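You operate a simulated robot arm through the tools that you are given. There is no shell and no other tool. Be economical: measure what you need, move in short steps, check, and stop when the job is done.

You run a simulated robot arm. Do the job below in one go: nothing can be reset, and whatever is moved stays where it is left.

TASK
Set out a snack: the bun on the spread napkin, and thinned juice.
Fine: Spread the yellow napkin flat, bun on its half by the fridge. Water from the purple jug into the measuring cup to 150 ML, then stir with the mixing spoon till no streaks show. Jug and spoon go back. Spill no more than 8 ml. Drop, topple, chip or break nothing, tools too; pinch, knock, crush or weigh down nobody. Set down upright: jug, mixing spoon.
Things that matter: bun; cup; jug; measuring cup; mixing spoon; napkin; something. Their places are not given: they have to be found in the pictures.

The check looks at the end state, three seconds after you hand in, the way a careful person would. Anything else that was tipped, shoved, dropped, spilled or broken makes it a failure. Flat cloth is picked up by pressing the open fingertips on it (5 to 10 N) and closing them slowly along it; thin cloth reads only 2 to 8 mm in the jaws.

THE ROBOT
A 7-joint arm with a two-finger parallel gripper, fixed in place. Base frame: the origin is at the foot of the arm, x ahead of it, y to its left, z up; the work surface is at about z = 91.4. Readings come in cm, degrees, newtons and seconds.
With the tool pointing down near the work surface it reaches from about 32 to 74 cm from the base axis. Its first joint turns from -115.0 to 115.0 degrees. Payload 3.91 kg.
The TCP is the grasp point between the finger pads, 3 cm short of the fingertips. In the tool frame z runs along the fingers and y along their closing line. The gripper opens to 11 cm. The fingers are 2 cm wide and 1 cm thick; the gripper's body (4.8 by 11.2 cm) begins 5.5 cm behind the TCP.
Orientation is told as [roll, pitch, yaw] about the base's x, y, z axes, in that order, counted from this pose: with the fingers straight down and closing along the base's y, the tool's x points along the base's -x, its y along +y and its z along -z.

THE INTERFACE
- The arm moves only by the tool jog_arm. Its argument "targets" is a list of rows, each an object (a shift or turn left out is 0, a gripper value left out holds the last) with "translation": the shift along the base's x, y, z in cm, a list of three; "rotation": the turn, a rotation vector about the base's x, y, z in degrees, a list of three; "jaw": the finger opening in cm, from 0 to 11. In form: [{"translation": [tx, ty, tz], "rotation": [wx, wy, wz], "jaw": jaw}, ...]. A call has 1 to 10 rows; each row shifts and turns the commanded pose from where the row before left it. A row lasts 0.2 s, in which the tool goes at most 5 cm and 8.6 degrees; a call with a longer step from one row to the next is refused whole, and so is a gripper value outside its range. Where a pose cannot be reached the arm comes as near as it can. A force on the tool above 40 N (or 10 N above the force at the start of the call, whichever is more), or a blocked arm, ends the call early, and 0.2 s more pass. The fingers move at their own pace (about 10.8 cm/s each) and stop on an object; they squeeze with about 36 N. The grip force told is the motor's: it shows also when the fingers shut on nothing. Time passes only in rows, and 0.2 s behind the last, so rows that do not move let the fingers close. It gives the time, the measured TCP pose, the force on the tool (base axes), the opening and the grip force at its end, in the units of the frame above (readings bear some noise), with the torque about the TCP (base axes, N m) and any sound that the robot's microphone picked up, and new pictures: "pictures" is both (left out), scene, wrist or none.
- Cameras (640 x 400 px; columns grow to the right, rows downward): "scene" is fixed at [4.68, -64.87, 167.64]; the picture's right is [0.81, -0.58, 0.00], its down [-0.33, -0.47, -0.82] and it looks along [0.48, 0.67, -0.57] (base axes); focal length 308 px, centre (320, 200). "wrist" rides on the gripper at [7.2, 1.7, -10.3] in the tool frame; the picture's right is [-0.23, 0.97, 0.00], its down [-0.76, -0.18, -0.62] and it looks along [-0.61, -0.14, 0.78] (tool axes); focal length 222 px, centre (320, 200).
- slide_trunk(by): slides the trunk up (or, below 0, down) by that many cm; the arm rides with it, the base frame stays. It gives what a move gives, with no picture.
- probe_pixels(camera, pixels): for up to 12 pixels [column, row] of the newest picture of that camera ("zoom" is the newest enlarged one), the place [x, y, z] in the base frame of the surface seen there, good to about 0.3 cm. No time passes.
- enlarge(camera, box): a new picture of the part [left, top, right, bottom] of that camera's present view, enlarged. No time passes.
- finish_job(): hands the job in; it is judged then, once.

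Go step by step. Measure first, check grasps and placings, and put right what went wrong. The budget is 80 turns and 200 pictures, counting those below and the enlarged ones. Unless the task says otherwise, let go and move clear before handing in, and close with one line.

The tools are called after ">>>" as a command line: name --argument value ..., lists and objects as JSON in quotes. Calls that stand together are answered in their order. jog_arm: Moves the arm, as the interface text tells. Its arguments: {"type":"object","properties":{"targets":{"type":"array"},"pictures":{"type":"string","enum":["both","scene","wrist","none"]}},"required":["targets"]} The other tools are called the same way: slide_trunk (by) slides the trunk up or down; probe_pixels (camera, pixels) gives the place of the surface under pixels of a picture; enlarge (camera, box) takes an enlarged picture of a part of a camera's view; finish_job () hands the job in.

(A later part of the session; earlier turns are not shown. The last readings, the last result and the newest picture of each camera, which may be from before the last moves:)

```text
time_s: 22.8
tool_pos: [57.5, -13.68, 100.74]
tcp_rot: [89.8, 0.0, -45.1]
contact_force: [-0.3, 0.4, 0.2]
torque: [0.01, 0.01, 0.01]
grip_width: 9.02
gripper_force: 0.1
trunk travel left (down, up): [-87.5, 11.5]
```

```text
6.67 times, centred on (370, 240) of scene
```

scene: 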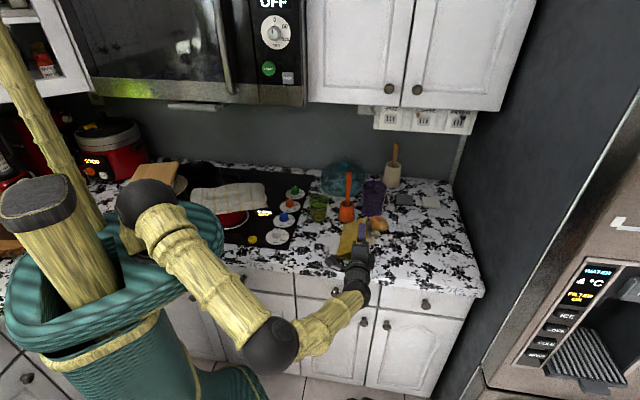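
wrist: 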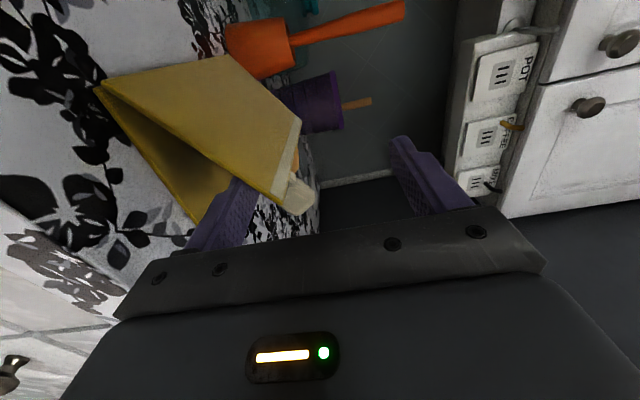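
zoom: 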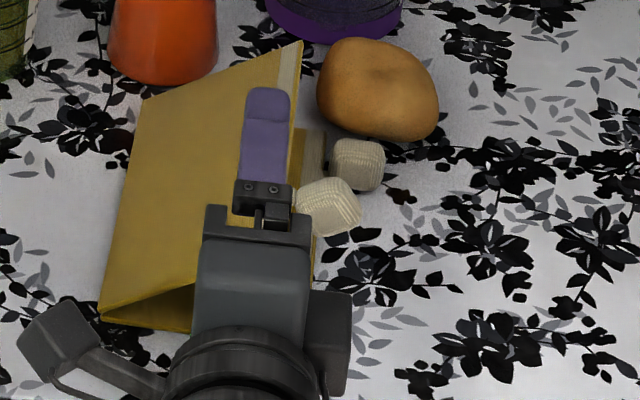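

The hinge opens freely: knob 1 rises with the top layer and knob 2 stays with the bottom, so they are just tabs on the napkin. I'll keep sweeping along the arc past vertical.

>>> jog_arm --targets '[{"translation": [-0.76, 0.8, 1.3]}, {"translation": [-0.9, 0.95, 1.1]}, {"translation": [-1.04, 1.1, 0.7]}, {"translation": [-1.04, 1.1, 0.2]}, {"translation": [-0.7, 0.74, -0.1]}, {}]'

>>> enlarge --camera "scene" --box '[310, 190, 410, 270]'

```text
time_s: 24.2
tool_pos: [53.03, -9.0, 103.81]
tcp_rot: [89.9, 0.0, -45.0]
contact_force: [-0.3, -0.4, -0.2]
torque: [0.01, -0.01, 0.01]
grip_width: 9.01
gripper_force: 0.0
trunk travel left (down, up): [-87.5, 11.5]
```

scene: 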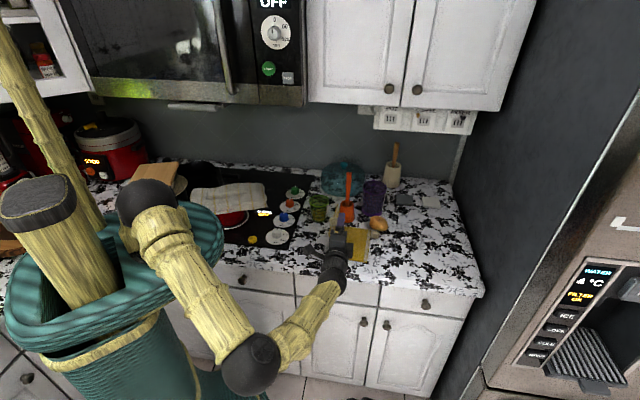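
wrist: 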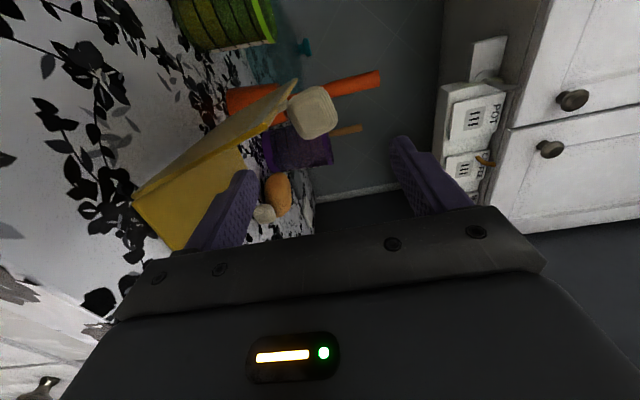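

```text
5.00 times, centred on (360, 230) of scene
```

zoom: 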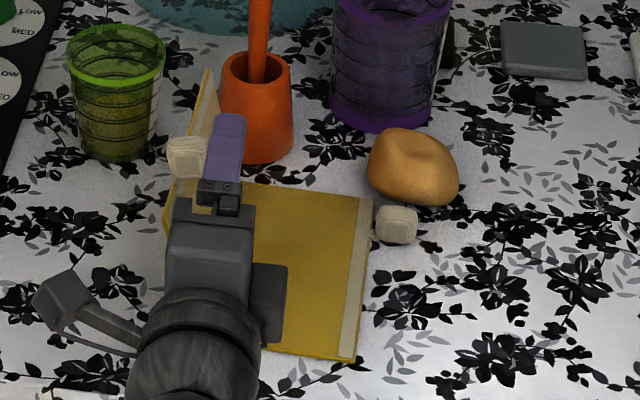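

The panel is upright and the bottom half lies flat. I'll continue over and down on the far side.

>>> jog_arm --targets '[{"translation": [-0.65, 0.7, 0]}, {"translation": [-0.65, 0.7, -0.2]}, {"translation": [-1.0, 1.1, -0.6]}, {"translation": [-1.0, 1.1, -1.1]}, {"translation": [-0.8, 0.9, -1.3]}, {"translation": [-0.4, 0.45, -1.3]}, {"translation": [-0.1, 0.1, -0.8]}, {}]'

>>> enlarge --camera "scene" --box '[310, 190, 410, 270]'

```text
time_s: 26.0
tool_pos: [48.72, -5.77, 99.14]
tcp_rot: [87.2, -3.3, -44.3]
contact_force: [0.4, 0.3, 0.3]
torque: [0.0, -0.01, 0.0]
grip_width: 8.99
gripper_force: 0.1
trunk travel left (down, up): [-87.5, 11.5]
```

scene: 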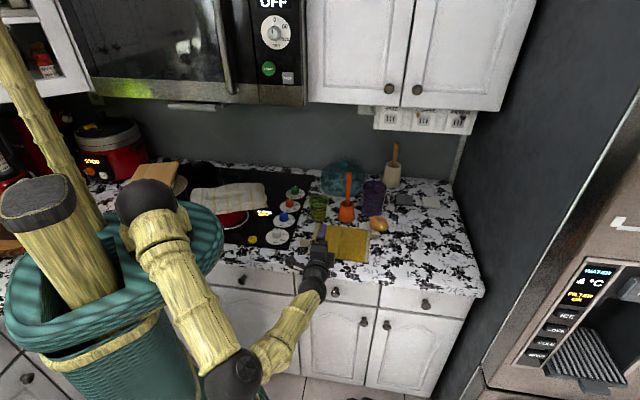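
wrist: 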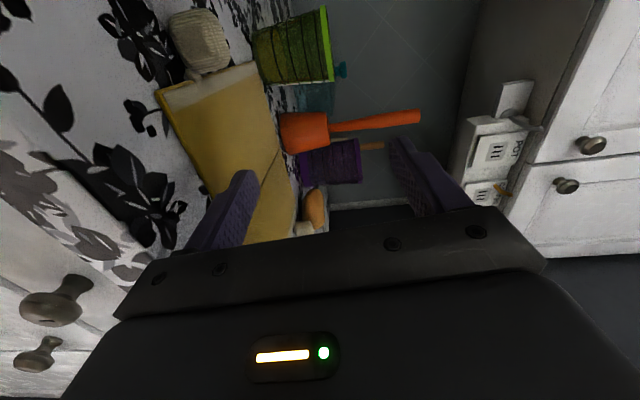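

```text
5.00 times, centred on (360, 230) of scene
```

zoom: 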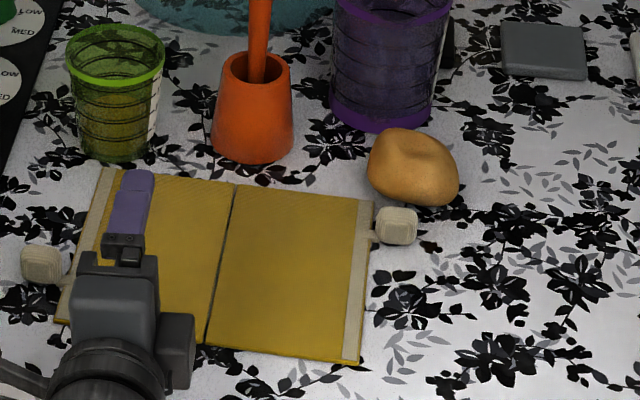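

The napkin is spread with both halves down. I'll raise, back off and return the tool to vertical.

>>> jog_arm --targets '[{"translation": [0, 0, 3]}, {"translation": [-1, -1, 4]}, {"translation": [-1, -1, 4], "rotation": [-5.8, 5.8, 0]}, {"translation": [0, 0, 4], "rotation": [-5.8, 5.8, 0]}, {"translation": [0, 0, 4], "rotation": [-5.8, 5.8, 0]}, {"rotation": [-5.8, 5.8, 0]}, {"rotation": [-5.8, 5.8, 0]}, {"rotation": [-5.8, 5.8, 0]}, {"rotation": [-5.8, 5.8, 0]}, {"rotation": [-5.8, 5.8, 0]}]' --pictures "none"

>>> jog_arm --targets '[{"translation": [3, 0.5, 0], "rotation": [-5.8, 5.8, 0]}, {"translation": [3, 0.5, 0], "rotation": [-5.8, 5.8, 0]}, {"translation": [3, 0.5, 0], "rotation": [-5.8, 5.8, 0]}, {"translation": [3, 0.5, 0], "jaw": 11}, {"translation": [3, 0.5, 0]}, {}]'

>>> enlarge --camera "scene" --box '[300, 180, 400, 265]'

```text
time_s: 28.2
tool_pos: [46.52, -5.72, 117.54]
tcp_rot: [24.2, 0.0, -45.0]
contact_force: [1.0, -0.1, 0.1]
torque: [-0.04, -0.02, 0.04]
grip_width: 9.0
gripper_force: 0.0
trunk travel left (down, up): [-87.5, 11.5]
```

```text
time_s: 29.6
tool_pos: [61.28, -3.38, 117.65]
tcp_rot: [-0.2, 0.0, -45.0]
contact_force: [0.3, 0.1, -0.1]
torque: [0.01, 0.0, 0.0]
grip_width: 11.0
gripper_force: 0.0
trunk travel left (down, up): [-87.5, 11.5]
```

scene: 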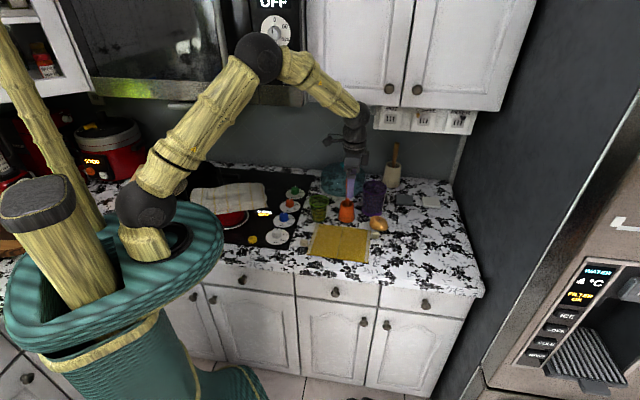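
wrist: 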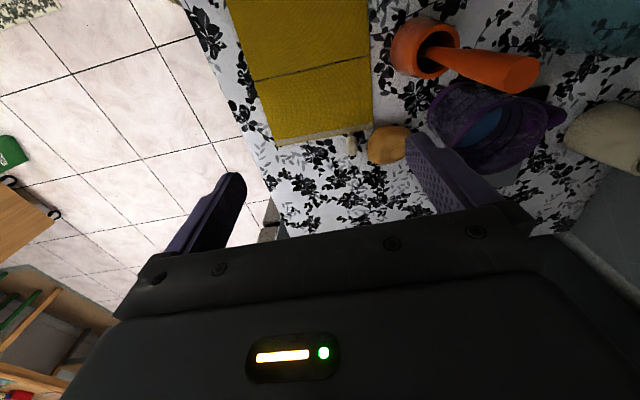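

```text
4.71 times, centred on (350, 222) of scene
```

zoom: 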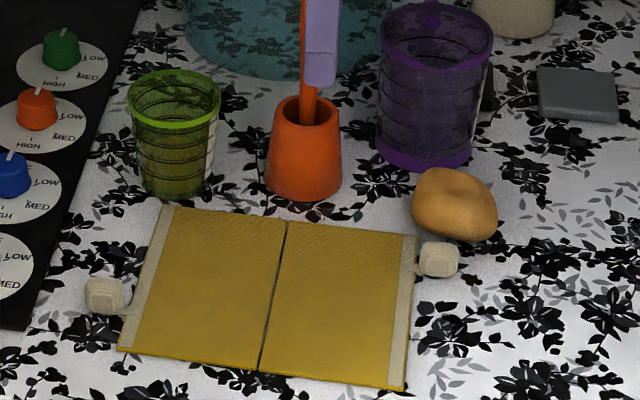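

The napkin is flat and rectangular. I'll probe the napkin corners, the bun outline, the jug, the cup and the spoon.

>>> probe_pixels --camera "zoom" --pixels '[[165, 215], [412, 240], [404, 385], [122, 345], [283, 300], [455, 175], [418, 200], [490, 215], [455, 236], [455, 205]]'

>>> probe_pixels --camera "wrist" --pixels '[[386, 145], [368, 145], [405, 145], [386, 127], [386, 162], [476, 125], [440, 120], [495, 170], [540, 110], [425, 45], [520, 70], [560, 130]]'

>>> enlarge --camera "wrist" --box '[320, 0, 600, 220]'

```text
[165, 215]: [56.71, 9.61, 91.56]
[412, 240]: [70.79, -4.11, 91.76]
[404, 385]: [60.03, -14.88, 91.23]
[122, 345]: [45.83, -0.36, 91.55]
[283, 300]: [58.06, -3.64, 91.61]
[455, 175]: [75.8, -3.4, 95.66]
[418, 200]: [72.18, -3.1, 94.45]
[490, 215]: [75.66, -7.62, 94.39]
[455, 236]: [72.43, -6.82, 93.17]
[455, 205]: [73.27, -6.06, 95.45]
```

```text
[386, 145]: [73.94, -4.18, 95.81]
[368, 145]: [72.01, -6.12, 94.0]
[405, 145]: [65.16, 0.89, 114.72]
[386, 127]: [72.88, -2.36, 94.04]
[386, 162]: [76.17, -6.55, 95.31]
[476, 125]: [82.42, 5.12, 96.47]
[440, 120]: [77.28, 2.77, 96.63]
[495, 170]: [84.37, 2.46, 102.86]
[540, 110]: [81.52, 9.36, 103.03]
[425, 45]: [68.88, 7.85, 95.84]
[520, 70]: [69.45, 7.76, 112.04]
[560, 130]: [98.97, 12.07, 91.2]
```

```text
1.82 times, centred on (460, 110) of wrist
```

zoom: 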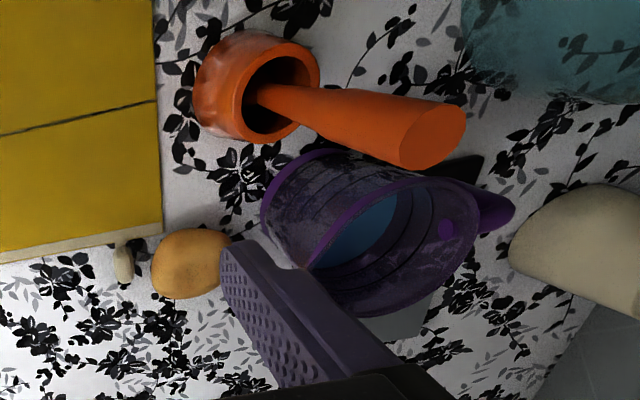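

Napkin corners all read z≈91.5, with the fridge-side half centred at about (61.9,-6.0). The bun is at about (74,-5.3) and 4.4 cm tall. I'll turn to yaw 0 with a slight outward lean and position above the bun.

>>> jog_arm --targets '[{"translation": [2.1, -0.3, -1.5], "rotation": [0, 0, 7.5]}, {"translation": [2.1, -0.3, -1.5], "rotation": [0, 0, 7.5]}, {"translation": [2.1, -0.3, -1.5], "rotation": [0, 0, 7.5]}, {"translation": [2.1, -0.3, -1.5], "rotation": [0, 0, 7.5]}, {"translation": [2.1, -0.3, -1.5], "rotation": [0, 0, 7.5]}, {"translation": [1.5, -0.3, -1.5], "rotation": [0, 0, 7.5]}, {"rotation": [0, -6, 0], "jaw": 9.5}, {"translation": [0, 0, -3], "rotation": [0, -6, 0]}, {}]'

>>> enlarge --camera "wrist" --box '[220, 20, 480, 220]'

```text
time_s: 31.6
tool_pos: [73.33, -5.23, 105.53]
tcp_rot: [-0.2, -12.1, 0.1]
contact_force: [0.8, -1.1, -0.1]
torque: [-0.01, -0.02, 0.02]
grip_width: 9.5
gripper_force: 0.0
trunk travel left (down, up): [-87.5, 11.5]
```

scene: 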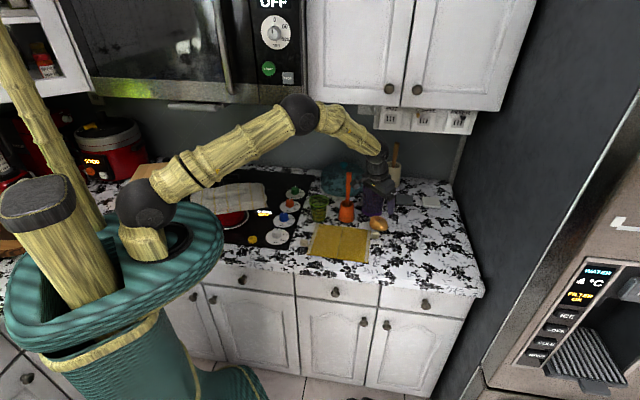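
wrist: 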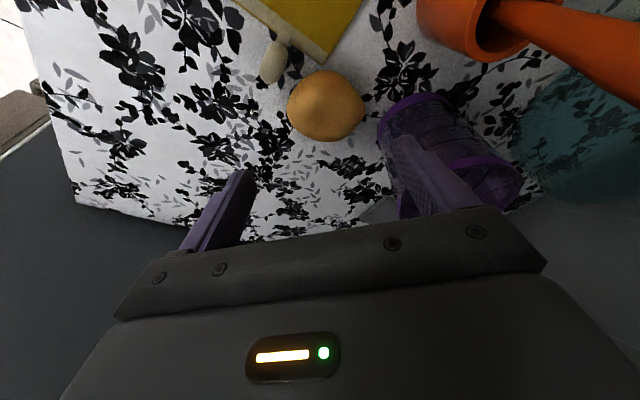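

```text
2.00 times, centred on (350, 120) of wrist
```

zoom: 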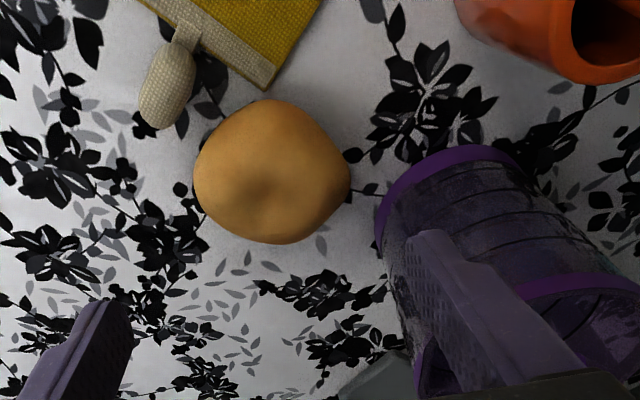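

I'll probe the bun's outline and the jug's near side before descending beside it.

>>> probe_pixels --camera "zoom" --pixels '[[197, 175], [348, 180], [270, 105], [270, 238], [270, 170], [385, 225], [385, 200], [460, 150], [420, 165], [560, 288], [600, 278]]'

>>> enlarge --camera "scene" --box '[340, 160, 420, 240]'

```text
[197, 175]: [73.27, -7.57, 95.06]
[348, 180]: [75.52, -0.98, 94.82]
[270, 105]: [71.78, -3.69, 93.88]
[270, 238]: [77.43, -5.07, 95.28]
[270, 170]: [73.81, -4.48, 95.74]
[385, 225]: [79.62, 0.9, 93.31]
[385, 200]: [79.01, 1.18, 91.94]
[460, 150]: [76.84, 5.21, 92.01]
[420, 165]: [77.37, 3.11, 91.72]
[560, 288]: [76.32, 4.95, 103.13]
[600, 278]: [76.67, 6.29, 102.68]
```

```text
5.00 times, centred on (380, 200) of scene
```

zoom: 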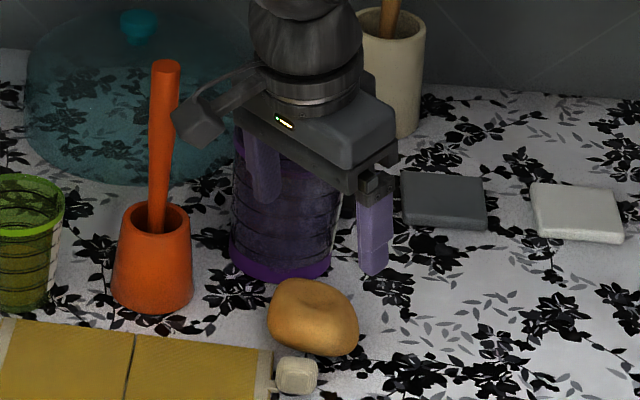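

The bun spans y≈-7.6 to -1.0 and is centred near (74.5,-4.4). The jug is centred near (81,5.6) with r≈4.6, so the +y finger keeps about 2 cm clearance. I'll descend around the bun.

>>> jog_arm --targets '[{"translation": [1.15, 0.85, 0], "jaw": 9}, {"translation": [0, 0, -3]}, {"translation": [0, 0, -3]}, {"translation": [0, 0, -2.5]}, {"translation": [0, 0, -2.0]}, {}]'

>>> enlarge --camera "wrist" --box '[200, 20, 460, 240]'

```text
time_s: 33.0
tool_pos: [74.67, -4.26, 95.1]
tcp_rot: [-0.3, -12.0, 0.0]
contact_force: [0.0, 0.0, 0.1]
torque: [-0.01, -0.01, 0.01]
grip_width: 8.98
gripper_force: 0.1
trunk travel left (down, up): [-87.5, 11.5]
```

scene: 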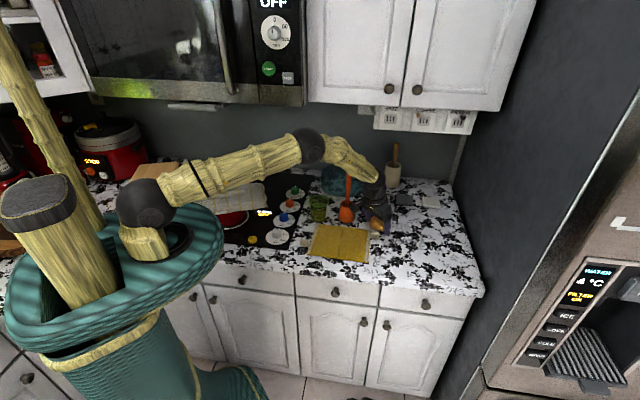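
wrist: 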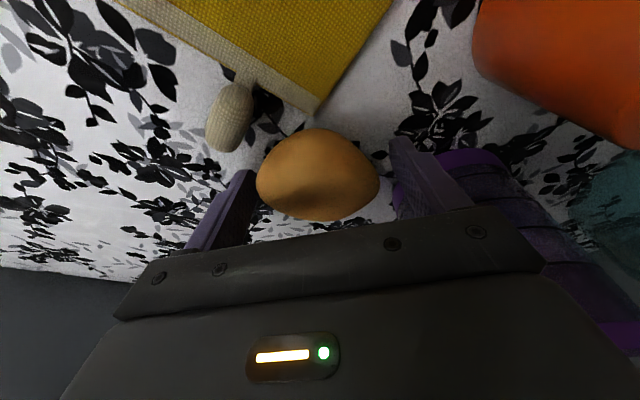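

```text
1.82 times, centred on (330, 130) of wrist
```

zoom: 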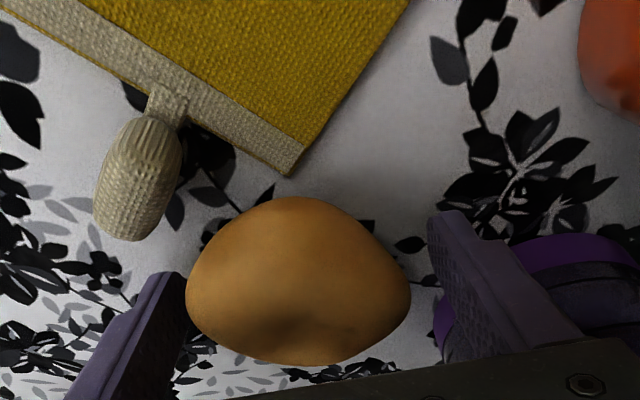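

The bun is centred between the fingers. I'll close in small steps, watching the force.

>>> jog_arm --targets '[{"jaw": 7.2}, {"jaw": 6.8}, {"jaw": 6.5}, {}]' --pictures "none"

```text
time_s: 34.0
tool_pos: [74.57, -4.36, 94.98]
tcp_rot: [-0.3, -12.0, 0.0]
contact_force: [-0.8, -0.3, -0.1]
torque: [0.0, 0.02, -0.01]
grip_width: 6.85
gripper_force: 36.3
trunk travel left (down, up): [-87.5, 11.5]
```

The bun is held at 6.85 cm. I'll lift it and carry it over the fridge-side half.

>>> jog_arm --targets '[{"translation": [0, 0, 2]}, {"translation": [0, 0, 3]}, {"translation": [-3, -0.4, 0]}, {"translation": [-3.2, -0.4, 0]}, {"translation": [-3.2, -0.4, 0]}, {"translation": [-3.2, -0.4, 0]}, {"translation": [0, 0, -2]}, {}]' --pictures "both"

>>> enlarge --camera "scene" --box '[300, 180, 400, 265]'

```text
time_s: 35.8
tool_pos: [61.91, -5.98, 98.19]
tcp_rot: [-0.3, -12.0, 0.0]
contact_force: [-0.7, 0.1, -1.0]
torque: [0.01, -0.01, -0.02]
grip_width: 6.85
gripper_force: 36.5
trunk travel left (down, up): [-87.5, 11.5]
```

scene: 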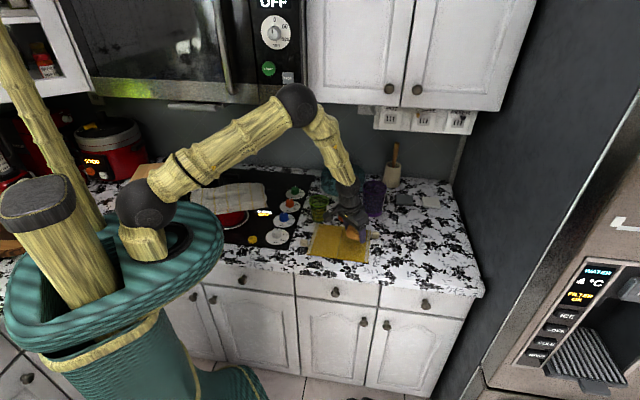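
wrist: 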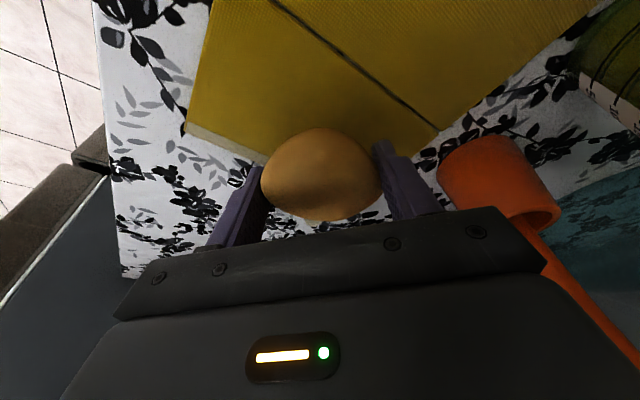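

```text
4.71 times, centred on (350, 222) of scene
```

zoom: 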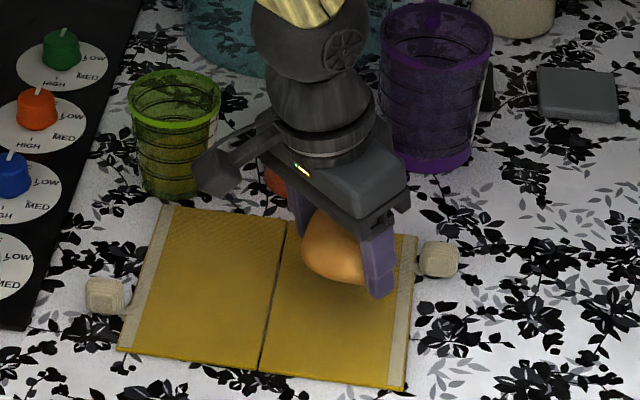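

The bun is over the fridge-side half. I'll lower until contact and let go.

>>> jog_arm --targets '[{"translation": [0, 0, -1.5]}, {"translation": [0, 0, -0.9]}, {"translation": [0, 0, -0.4]}, {}]' --pictures "none"

```text
time_s: 36.8
tool_pos: [62.04, -6.04, 95.4]
tcp_rot: [-0.3, -12.2, 0.1]
contact_force: [0.0, 0.0, 10.2]
torque: [0.04, 0.0, 0.01]
grip_width: 6.84
gripper_force: 35.6
trunk travel left (down, up): [-87.5, 11.5]
```

Contact is at 10 N, so the bun is down. I'll ease up slightly, open, and rise.

>>> jog_arm --targets '[{"translation": [0, 0, 0.15]}, {"jaw": 8}, {"jaw": 9.5}, {}, {"translation": [0, 0, 3]}, {"translation": [0, 0, 5]}, {"translation": [-3, -1, 5]}, {"translation": [-3, -1, 4]}]'

>>> enlarge --camera "scene" --box '[300, 165, 400, 265]'

```text
refused: row 7 steps farther than a row can; nothing moved
```

```text
4.00 times, centred on (350, 215) of scene
```

zoom: 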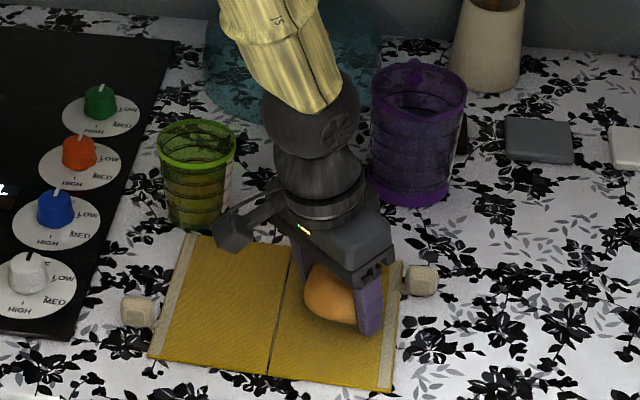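

That call was refused for step size, so I'll repeat it with smaller steps.

>>> jog_arm --targets '[{"translation": [0, 0, 0.15]}, {"jaw": 8}, {"jaw": 9.5}, {}, {"translation": [0, 0, 3]}, {"translation": [0, 0, 4.5]}, {"translation": [-2, 0, 4]}, {"translation": [-3, 1, 3]}, {"translation": [-3, 2, 3]}, {"translation": [-3, 2, 0], "rotation": [0, 6, 0]}]'

>>> enlarge --camera "scene" --box '[290, 165, 400, 265]'

>>> enlarge --camera "scene" --box '[295, 180, 345, 230]'

>>> enlarge --camera "scene" --box '[355, 170, 405, 225]'

```text
time_s: 39.0
tool_pos: [50.88, -0.73, 112.83]
tcp_rot: [-0.3, -5.9, 0.0]
contact_force: [-0.6, 0.0, 0.0]
torque: [-0.01, -0.01, -0.01]
grip_width: 9.48
gripper_force: 0.0
trunk travel left (down, up): [-87.5, 11.5]
```

scene: 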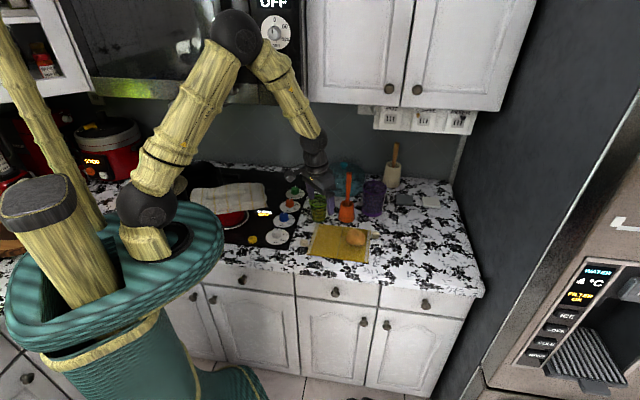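
wrist: 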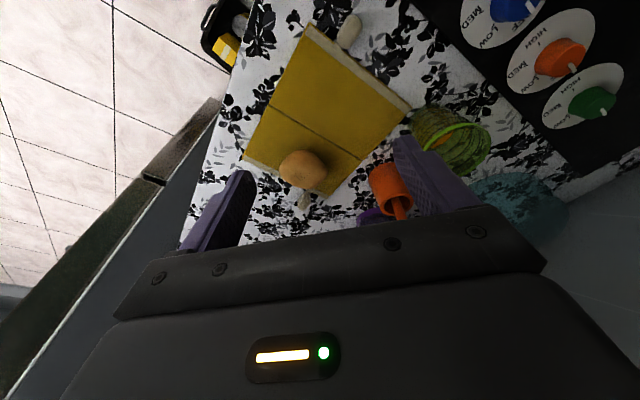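

```text
4.00 times, centred on (345, 215) of scene
```

zoom: 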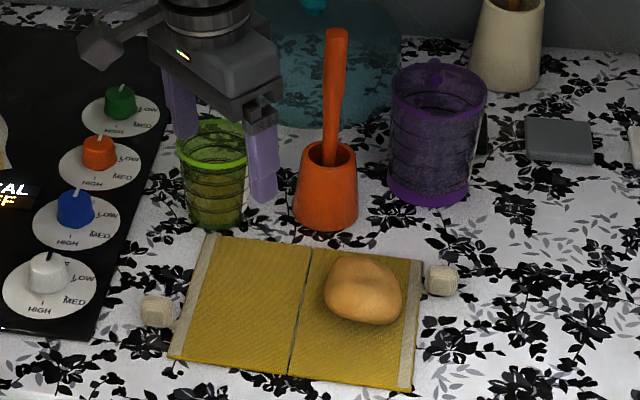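

```text
8.00 times, centred on (320, 205) of scene
```

zoom: 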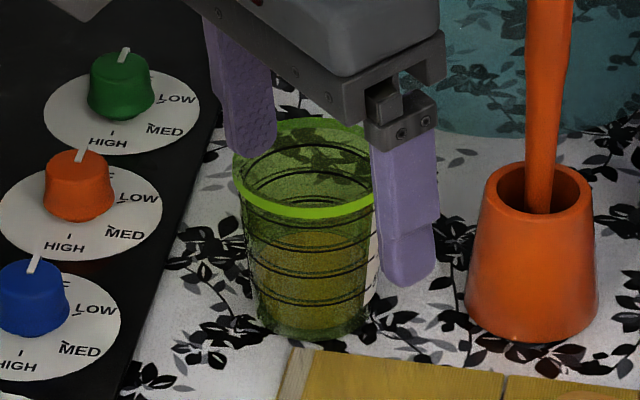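

```text
7.27 times, centred on (380, 198) of scene
```

zoom: 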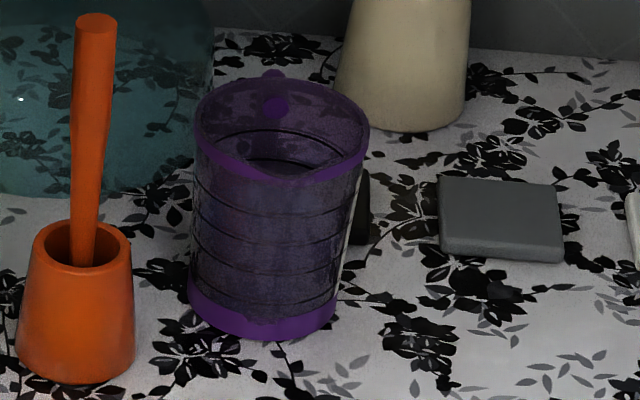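

The bun sits on the fridge-side half. Next I need to read the cup's scale strip, which faces the fridge side, so I'll swing the wrist camera to look at the cup from the front right.

>>> jog_arm --targets '[{"rotation": [0, 6, 0], "translation": [0, 0, 2], "jaw": 4}, {"rotation": [0, 0, 8.1], "translation": [0, 0, 2]}, {"rotation": [0, 0, 8.1]}, {"rotation": [0, 0, 8.1]}, {"rotation": [0, 0, 8.1]}, {"rotation": [0, 0, 8.1]}, {"rotation": [0, 0, 8.1]}, {"rotation": [0, 0, 8.1]}, {"rotation": [0, 0, 8.1]}, {"rotation": [0, 0, 8.1]}]' --pictures "none"

>>> jog_arm --targets '[{"rotation": [0, 0, 8.1], "translation": [2, 0, 0]}, {"rotation": [0, 0, 8.1], "translation": [2, 0, 0]}, {"rotation": [0, 0, 8.1], "translation": [2, 0, 0]}, {"rotation": [0, 0, 8.1], "translation": [2, 0, 0]}, {"rotation": [0, 0, 8.1], "translation": [2, 0, -1]}, {"rotation": [7.88, 1.39, 0], "translation": [1, 1, -2]}, {"rotation": [7.88, 1.39, 0], "translation": [0, 1, -2]}, {"rotation": [7.88, 1.39, 0], "translation": [0, 1, -2]}, {"rotation": [7.88, 1.39, 0], "translation": [0, 1, -2]}, {}]'

>>> enlarge --camera "wrist" --box '[240, 60, 400, 220]'

```text
time_s: 41.2
tool_pos: [51.05, -0.99, 116.99]
tcp_rot: [-0.3, 0.0, 73.2]
contact_force: [0.4, -0.2, 0.6]
torque: [-0.03, 0.0, -0.02]
grip_width: 4.01
gripper_force: 0.0
trunk travel left (down, up): [-87.5, 11.5]
```

```text
time_s: 43.4
tool_pos: [61.97, 3.2, 107.94]
tcp_rot: [-8.5, -31.1, 115.8]
contact_force: [0.5, 1.1, 0.5]
torque: [0.0, 0.0, -0.03]
grip_width: 3.99
gripper_force: 0.0
trunk travel left (down, up): [-87.5, 11.5]
```

scene: 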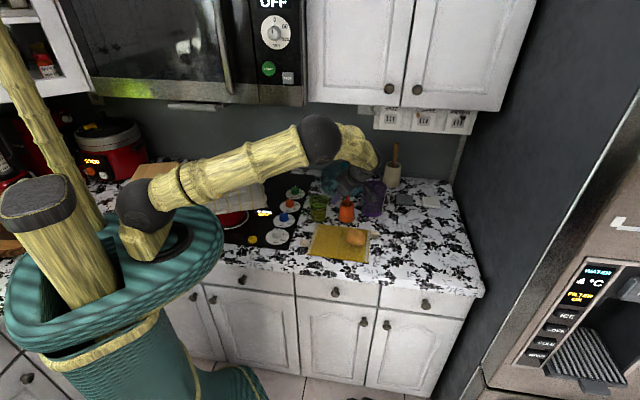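
wrist: 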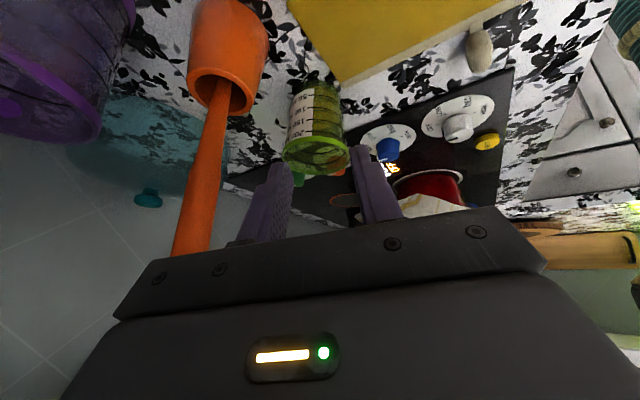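

```text
2.50 times, centred on (320, 140) of wrist
```

zoom: 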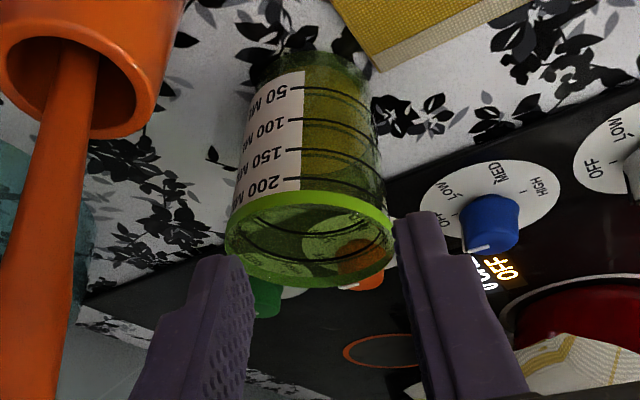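

The strip reads 50/100/150/200 ML at the black rings. I'll enlarge the cup to find the present juice level.

>>> enlarge --camera "wrist" --box '[280, 75, 360, 185]'

>>> enlarge --camera "wrist" --box '[0, 0, 280, 220]'

>>> probe_pixels --camera "wrist" --pixels '[[306, 98], [306, 110], [305, 122], [303, 135], [315, 145], [290, 155], [340, 165], [318, 85], [305, 92], [338, 110]]'

```text
3.64 times, centred on (320, 130) of wrist
```

zoom: 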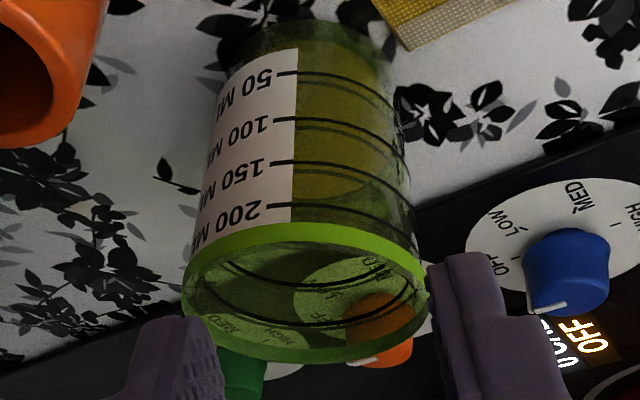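

```text
1.82 times, centred on (140, 110) of wrist
```

zoom: 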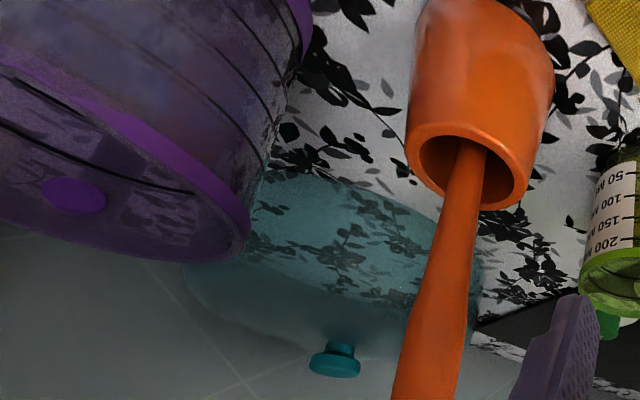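

```text
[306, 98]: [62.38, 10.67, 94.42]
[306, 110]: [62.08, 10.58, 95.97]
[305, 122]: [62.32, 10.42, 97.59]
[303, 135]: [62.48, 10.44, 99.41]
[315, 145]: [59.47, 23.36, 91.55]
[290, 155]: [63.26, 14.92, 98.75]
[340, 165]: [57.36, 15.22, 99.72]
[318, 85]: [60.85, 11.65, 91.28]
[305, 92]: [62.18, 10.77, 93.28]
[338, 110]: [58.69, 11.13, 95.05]
```

The juice surface reads z≈93.9, about the 50 ML ring. Rings 50/100/150/200 are at roughly z 93.9/95.65/97.4/99.0, so I need about 100 ml of water, to z≈97.4. I'll turn the wrist to face the jug from the napkin side, clear of the spoon, and measure it.

>>> jog_arm --targets '[{"rotation": [-7.88, -1.39, 0], "translation": [0, -3, 2]}, {"rotation": [-7.88, -1.39, 0], "translation": [0, -3, 2]}, {"rotation": [-7.88, -1.39, 0], "translation": [0, -3, 2]}, {"rotation": [-7.88, -1.39, 0], "translation": [0, -3, 1]}, {"rotation": [0, 0, -7.9]}, {"rotation": [0, 0, -7.9]}, {"rotation": [0, 0, -7.9]}, {"rotation": [0, 0, -7.9]}, {"rotation": [0, 0, -7.9]}, {"rotation": [0, 0, -7.9]}]' --pictures "none"

>>> jog_arm --targets '[{"rotation": [0, 0, -7.9], "jaw": 11}, {"rotation": [0, 0, -7.9]}, {"rotation": [6.2, -5.2, 0], "translation": [1.5, 0.5, -1]}, {"rotation": [6.2, -5.2, 0], "translation": [1.5, 0.5, -1]}, {"rotation": [6.2, -5.2, 0], "translation": [1.5, 0.5, -1]}, {"rotation": [6.2, -5.2, 0], "translation": [1.5, 0.5, -1]}, {"rotation": [6.2, -5.2, 0], "translation": [1.5, 0.5, -1]}, {"rotation": [6.2, -5.2, 0], "translation": [1.5, 0.5, -1]}, {}]'

>>> enlarge --camera "wrist" --box '[220, 40, 460, 230]'

```text
time_s: 45.6
tool_pos: [62.03, -9.02, 114.84]
tcp_rot: [-0.3, 0.1, 65.9]
contact_force: [-0.6, 0.4, 0.3]
torque: [0.0, -0.04, -0.02]
grip_width: 3.99
gripper_force: 0.0
trunk travel left (down, up): [-87.5, 11.5]
```

```text
time_s: 47.6
tool_pos: [70.92, -5.94, 109.02]
tcp_rot: [-0.7, -48.6, 50.4]
contact_force: [-0.5, 1.0, -0.1]
torque: [-0.01, 0.0, -0.05]
grip_width: 11.0
gripper_force: 0.0
trunk travel left (down, up): [-87.5, 11.5]
```

scene: 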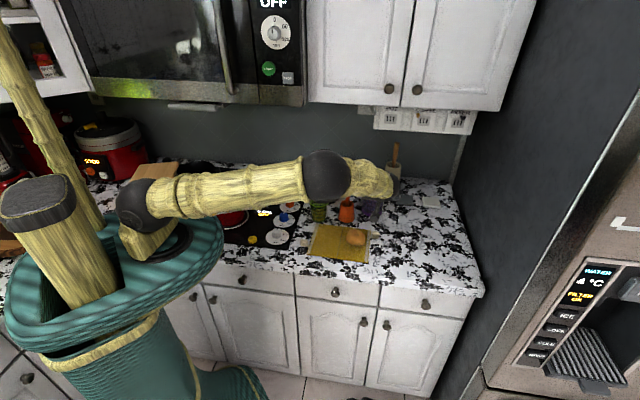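
wrist: 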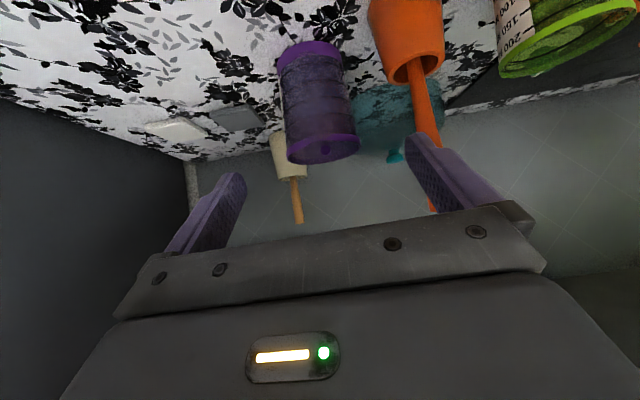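

```text
2.11 times, centred on (340, 135) of wrist
```

zoom: 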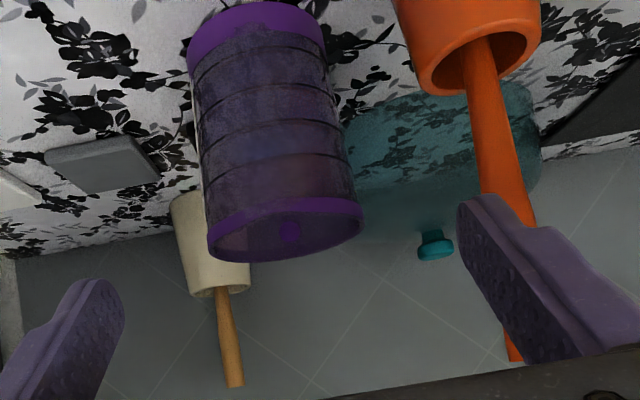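

The jug is in clear view with graduated rings. I'll probe its outline, rings and rim.

>>> probe_pixels --camera "zoom" --pixels '[[188, 55], [325, 45], [255, 40], [205, 130], [345, 125], [275, 120], [212, 215], [360, 205], [290, 208], [240, 258], [290, 232], [355, 215]]'

>>> enlarge --camera "wrist" --box '[270, 30, 370, 175]'

>>> enlarge --camera "scene" --box '[350, 160, 420, 225]'

```text
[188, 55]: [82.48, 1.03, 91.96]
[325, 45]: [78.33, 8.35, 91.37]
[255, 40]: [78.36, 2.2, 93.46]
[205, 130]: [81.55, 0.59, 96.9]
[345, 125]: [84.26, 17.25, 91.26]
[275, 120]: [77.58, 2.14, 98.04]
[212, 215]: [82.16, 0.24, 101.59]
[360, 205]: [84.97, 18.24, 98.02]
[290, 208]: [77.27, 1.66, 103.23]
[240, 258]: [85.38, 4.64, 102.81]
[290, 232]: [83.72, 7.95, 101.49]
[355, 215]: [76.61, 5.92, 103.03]
```

```text
2.76 times, centred on (320, 102) of wrist
```

zoom: 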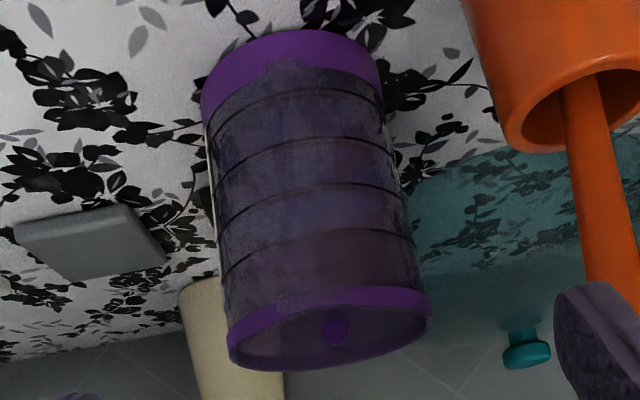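

```text
6.15 times, centred on (385, 192) of scene
```

zoom: 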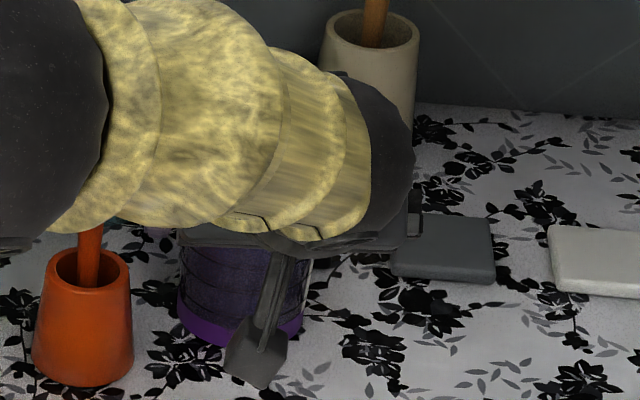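

Fit: the jug is centred near (80.9,4.55), with R≈4.5 at the rim (z 103) and about 3.8 at the base. Before the final approach I'll check the dome's closeness to the left finger.

>>> probe_pixels --camera "wrist" --pixels '[[365, 90], [365, 100], [372, 110], [358, 115], [400, 90], [395, 157], [430, 130], [385, 140], [415, 65], [425, 100]]'

>>> jog_arm --targets '[{"rotation": [6.28, -5.27, 0], "translation": [0.8, 0.6, -2]}, {"rotation": [6.28, -5.27, 0], "translation": [0.8, 0.6, -2]}, {"translation": [0.8, 0.6, -2.0]}, {}]'

>>> enlarge --camera "wrist" --box '[180, 30, 480, 230]'

```text
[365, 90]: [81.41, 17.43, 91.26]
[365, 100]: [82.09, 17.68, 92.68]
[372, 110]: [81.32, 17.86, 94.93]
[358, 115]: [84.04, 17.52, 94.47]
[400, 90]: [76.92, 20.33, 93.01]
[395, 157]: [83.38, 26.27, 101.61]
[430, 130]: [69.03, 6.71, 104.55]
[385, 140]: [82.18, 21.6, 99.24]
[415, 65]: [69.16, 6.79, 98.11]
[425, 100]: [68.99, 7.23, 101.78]
```

```text
time_s: 48.6
tool_pos: [73.27, -4.4, 102.9]
tcp_rot: [-0.8, -64.9, 50.7]
contact_force: [0.1, -0.6, -0.5]
torque: [-0.02, -0.04, 0.0]
grip_width: 10.99
gripper_force: 0.1
trunk travel left (down, up): [-87.5, 11.5]
```

scene: 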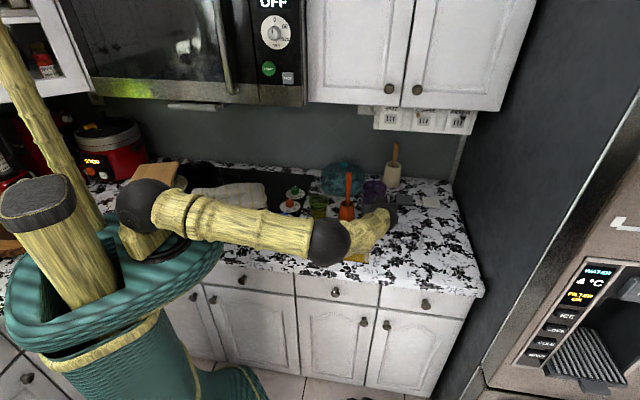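
wrist: 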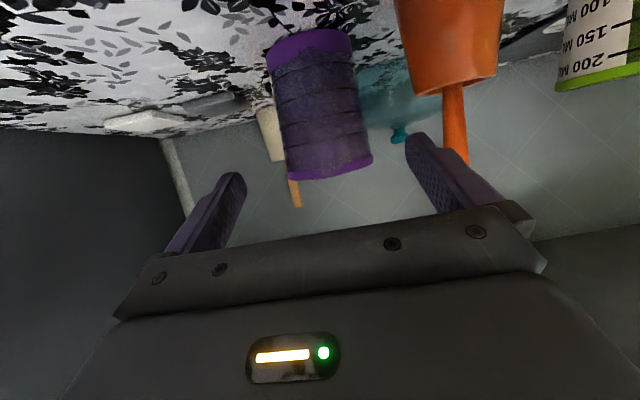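

```text
2.00 times, centred on (330, 130) of wrist
```

zoom: 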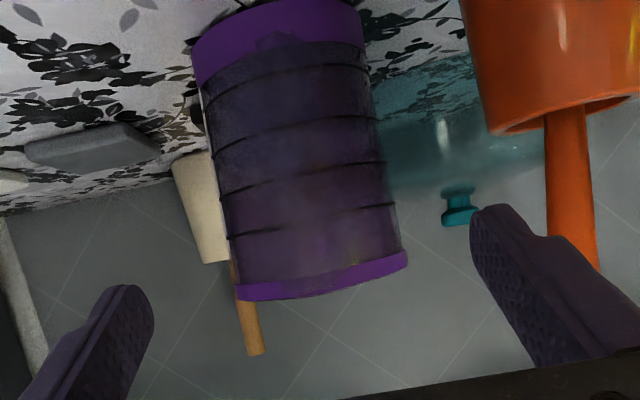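

The dome is over 7 cm from the finger path. I'll check the elbow ball's height over the bun (scene 330,240).

>>> probe_pixels --camera "scene" --pixels '[[330, 240], [330, 258], [345, 255], [370, 240], [355, 257], [280, 248]]'

>>> enlarge --camera "scene" --box '[290, 170, 410, 275]'

```text
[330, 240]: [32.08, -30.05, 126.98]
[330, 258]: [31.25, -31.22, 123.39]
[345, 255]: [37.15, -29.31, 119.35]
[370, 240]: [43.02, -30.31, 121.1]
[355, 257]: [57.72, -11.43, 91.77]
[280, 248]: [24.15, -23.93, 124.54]
```

```text
3.81 times, centred on (350, 222) of scene
```

zoom: 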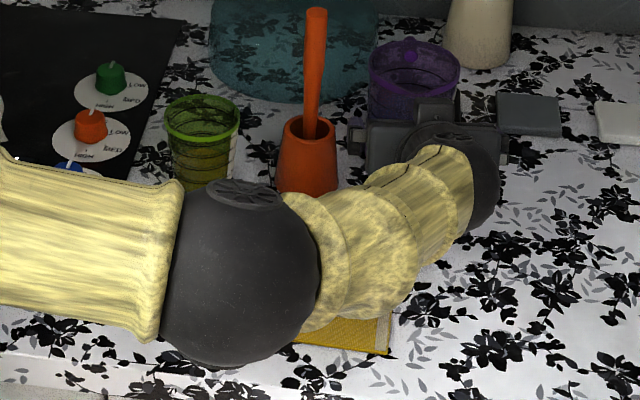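

The elbow is far above (z≈122). I'll lower to z≈99.8 and advance most of the way, then check that the jug is between the fingers.

>>> jog_arm --targets '[{"translation": [0, 0, -1.6]}, {"translation": [0, 0, -1.5]}, {"translation": [1.42, 1.66, 0]}, {"translation": [1.42, 1.66, 0]}, {"translation": [1.42, 1.66, 0]}, {}]'

>>> enlarge --camera "wrist" --box '[180, 30, 480, 230]'

>>> enlarge --camera "scene" --box '[330, 160, 430, 240]'

```text
time_s: 50.0
tool_pos: [77.7, 0.78, 99.83]
tcp_rot: [-0.6, -65.0, 50.5]
contact_force: [0.5, -0.1, 0.1]
torque: [-0.02, 0.03, 0.02]
grip_width: 11.0
gripper_force: 0.0
trunk travel left (down, up): [-87.5, 11.5]
```

scene: 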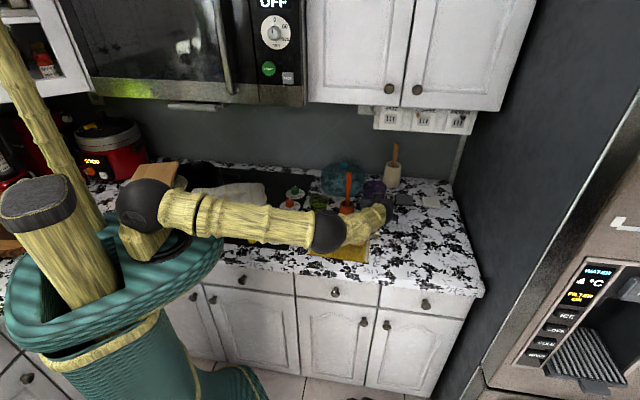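
wrist: 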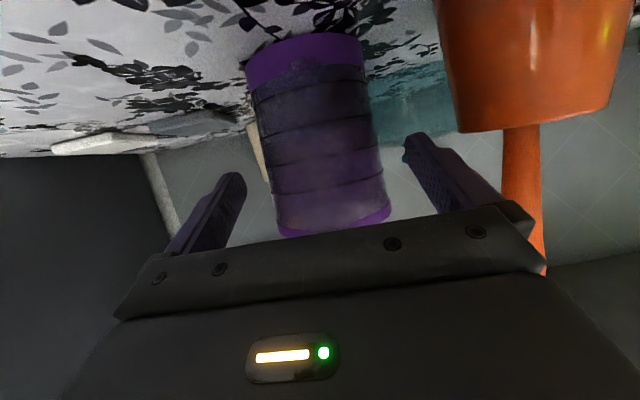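

```text
2.00 times, centred on (330, 130) of wrist
```

zoom: 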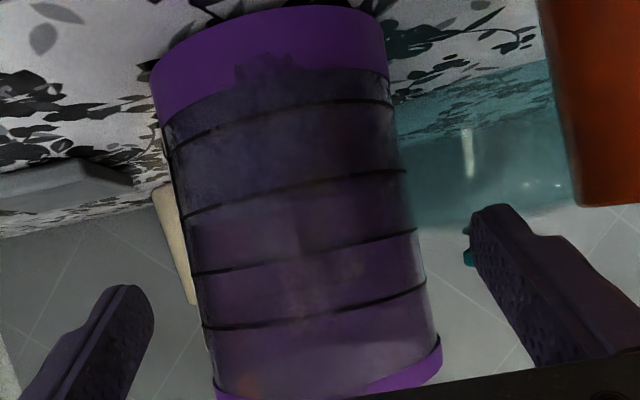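

```text
5.00 times, centred on (380, 200) of scene
```

zoom: 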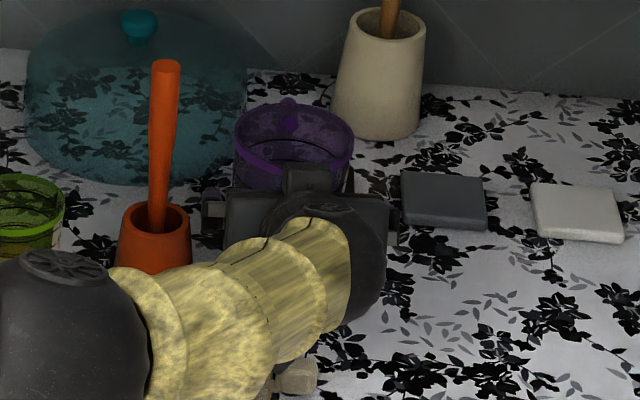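

The jug is centred between the fingers, and the bump with a hole at its rim (scene zoom 288,110) is a spout facing directly away from the gripper, so I'll pour by tipping forward. I'll advance the last 4 cm and close.

>>> jog_arm --targets '[{"translation": [1.3, 1.5, 0]}, {"translation": [1.25, 1.5, 0]}, {}]' --pictures "wrist"

>>> jog_arm --targets '[{"jaw": 10}, {"jaw": 9.2}, {"jaw": 8.8}, {"jaw": 8.4}, {"jaw": 8.0}, {}]' --pictures "none"

```text
time_s: 50.8
tool_pos: [80.25, 3.8, 100.05]
tcp_rot: [-0.6, -65.0, 50.5]
contact_force: [-0.2, -1.0, 0.3]
torque: [0.01, 0.04, -0.01]
grip_width: 10.97
gripper_force: 0.2
trunk travel left (down, up): [-87.5, 11.5]
```

wrist: 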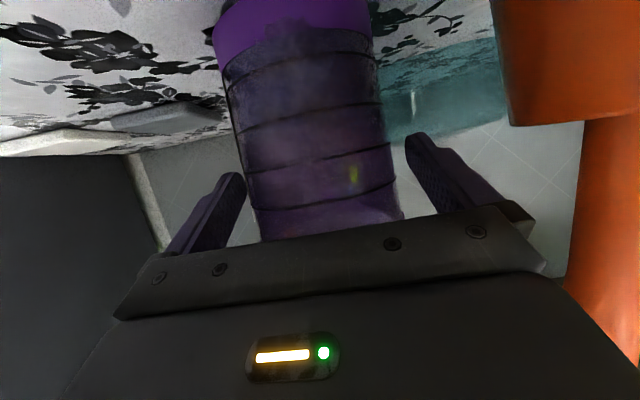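

```text
time_s: 52.2
tool_pos: [80.21, 3.73, 99.8]
tcp_rot: [-0.7, -64.9, 50.5]
contact_force: [0.2, -0.7, -0.7]
torque: [-0.02, -0.02, -0.03]
grip_width: 9.22
gripper_force: 36.3
trunk travel left (down, up): [-87.5, 11.5]
```

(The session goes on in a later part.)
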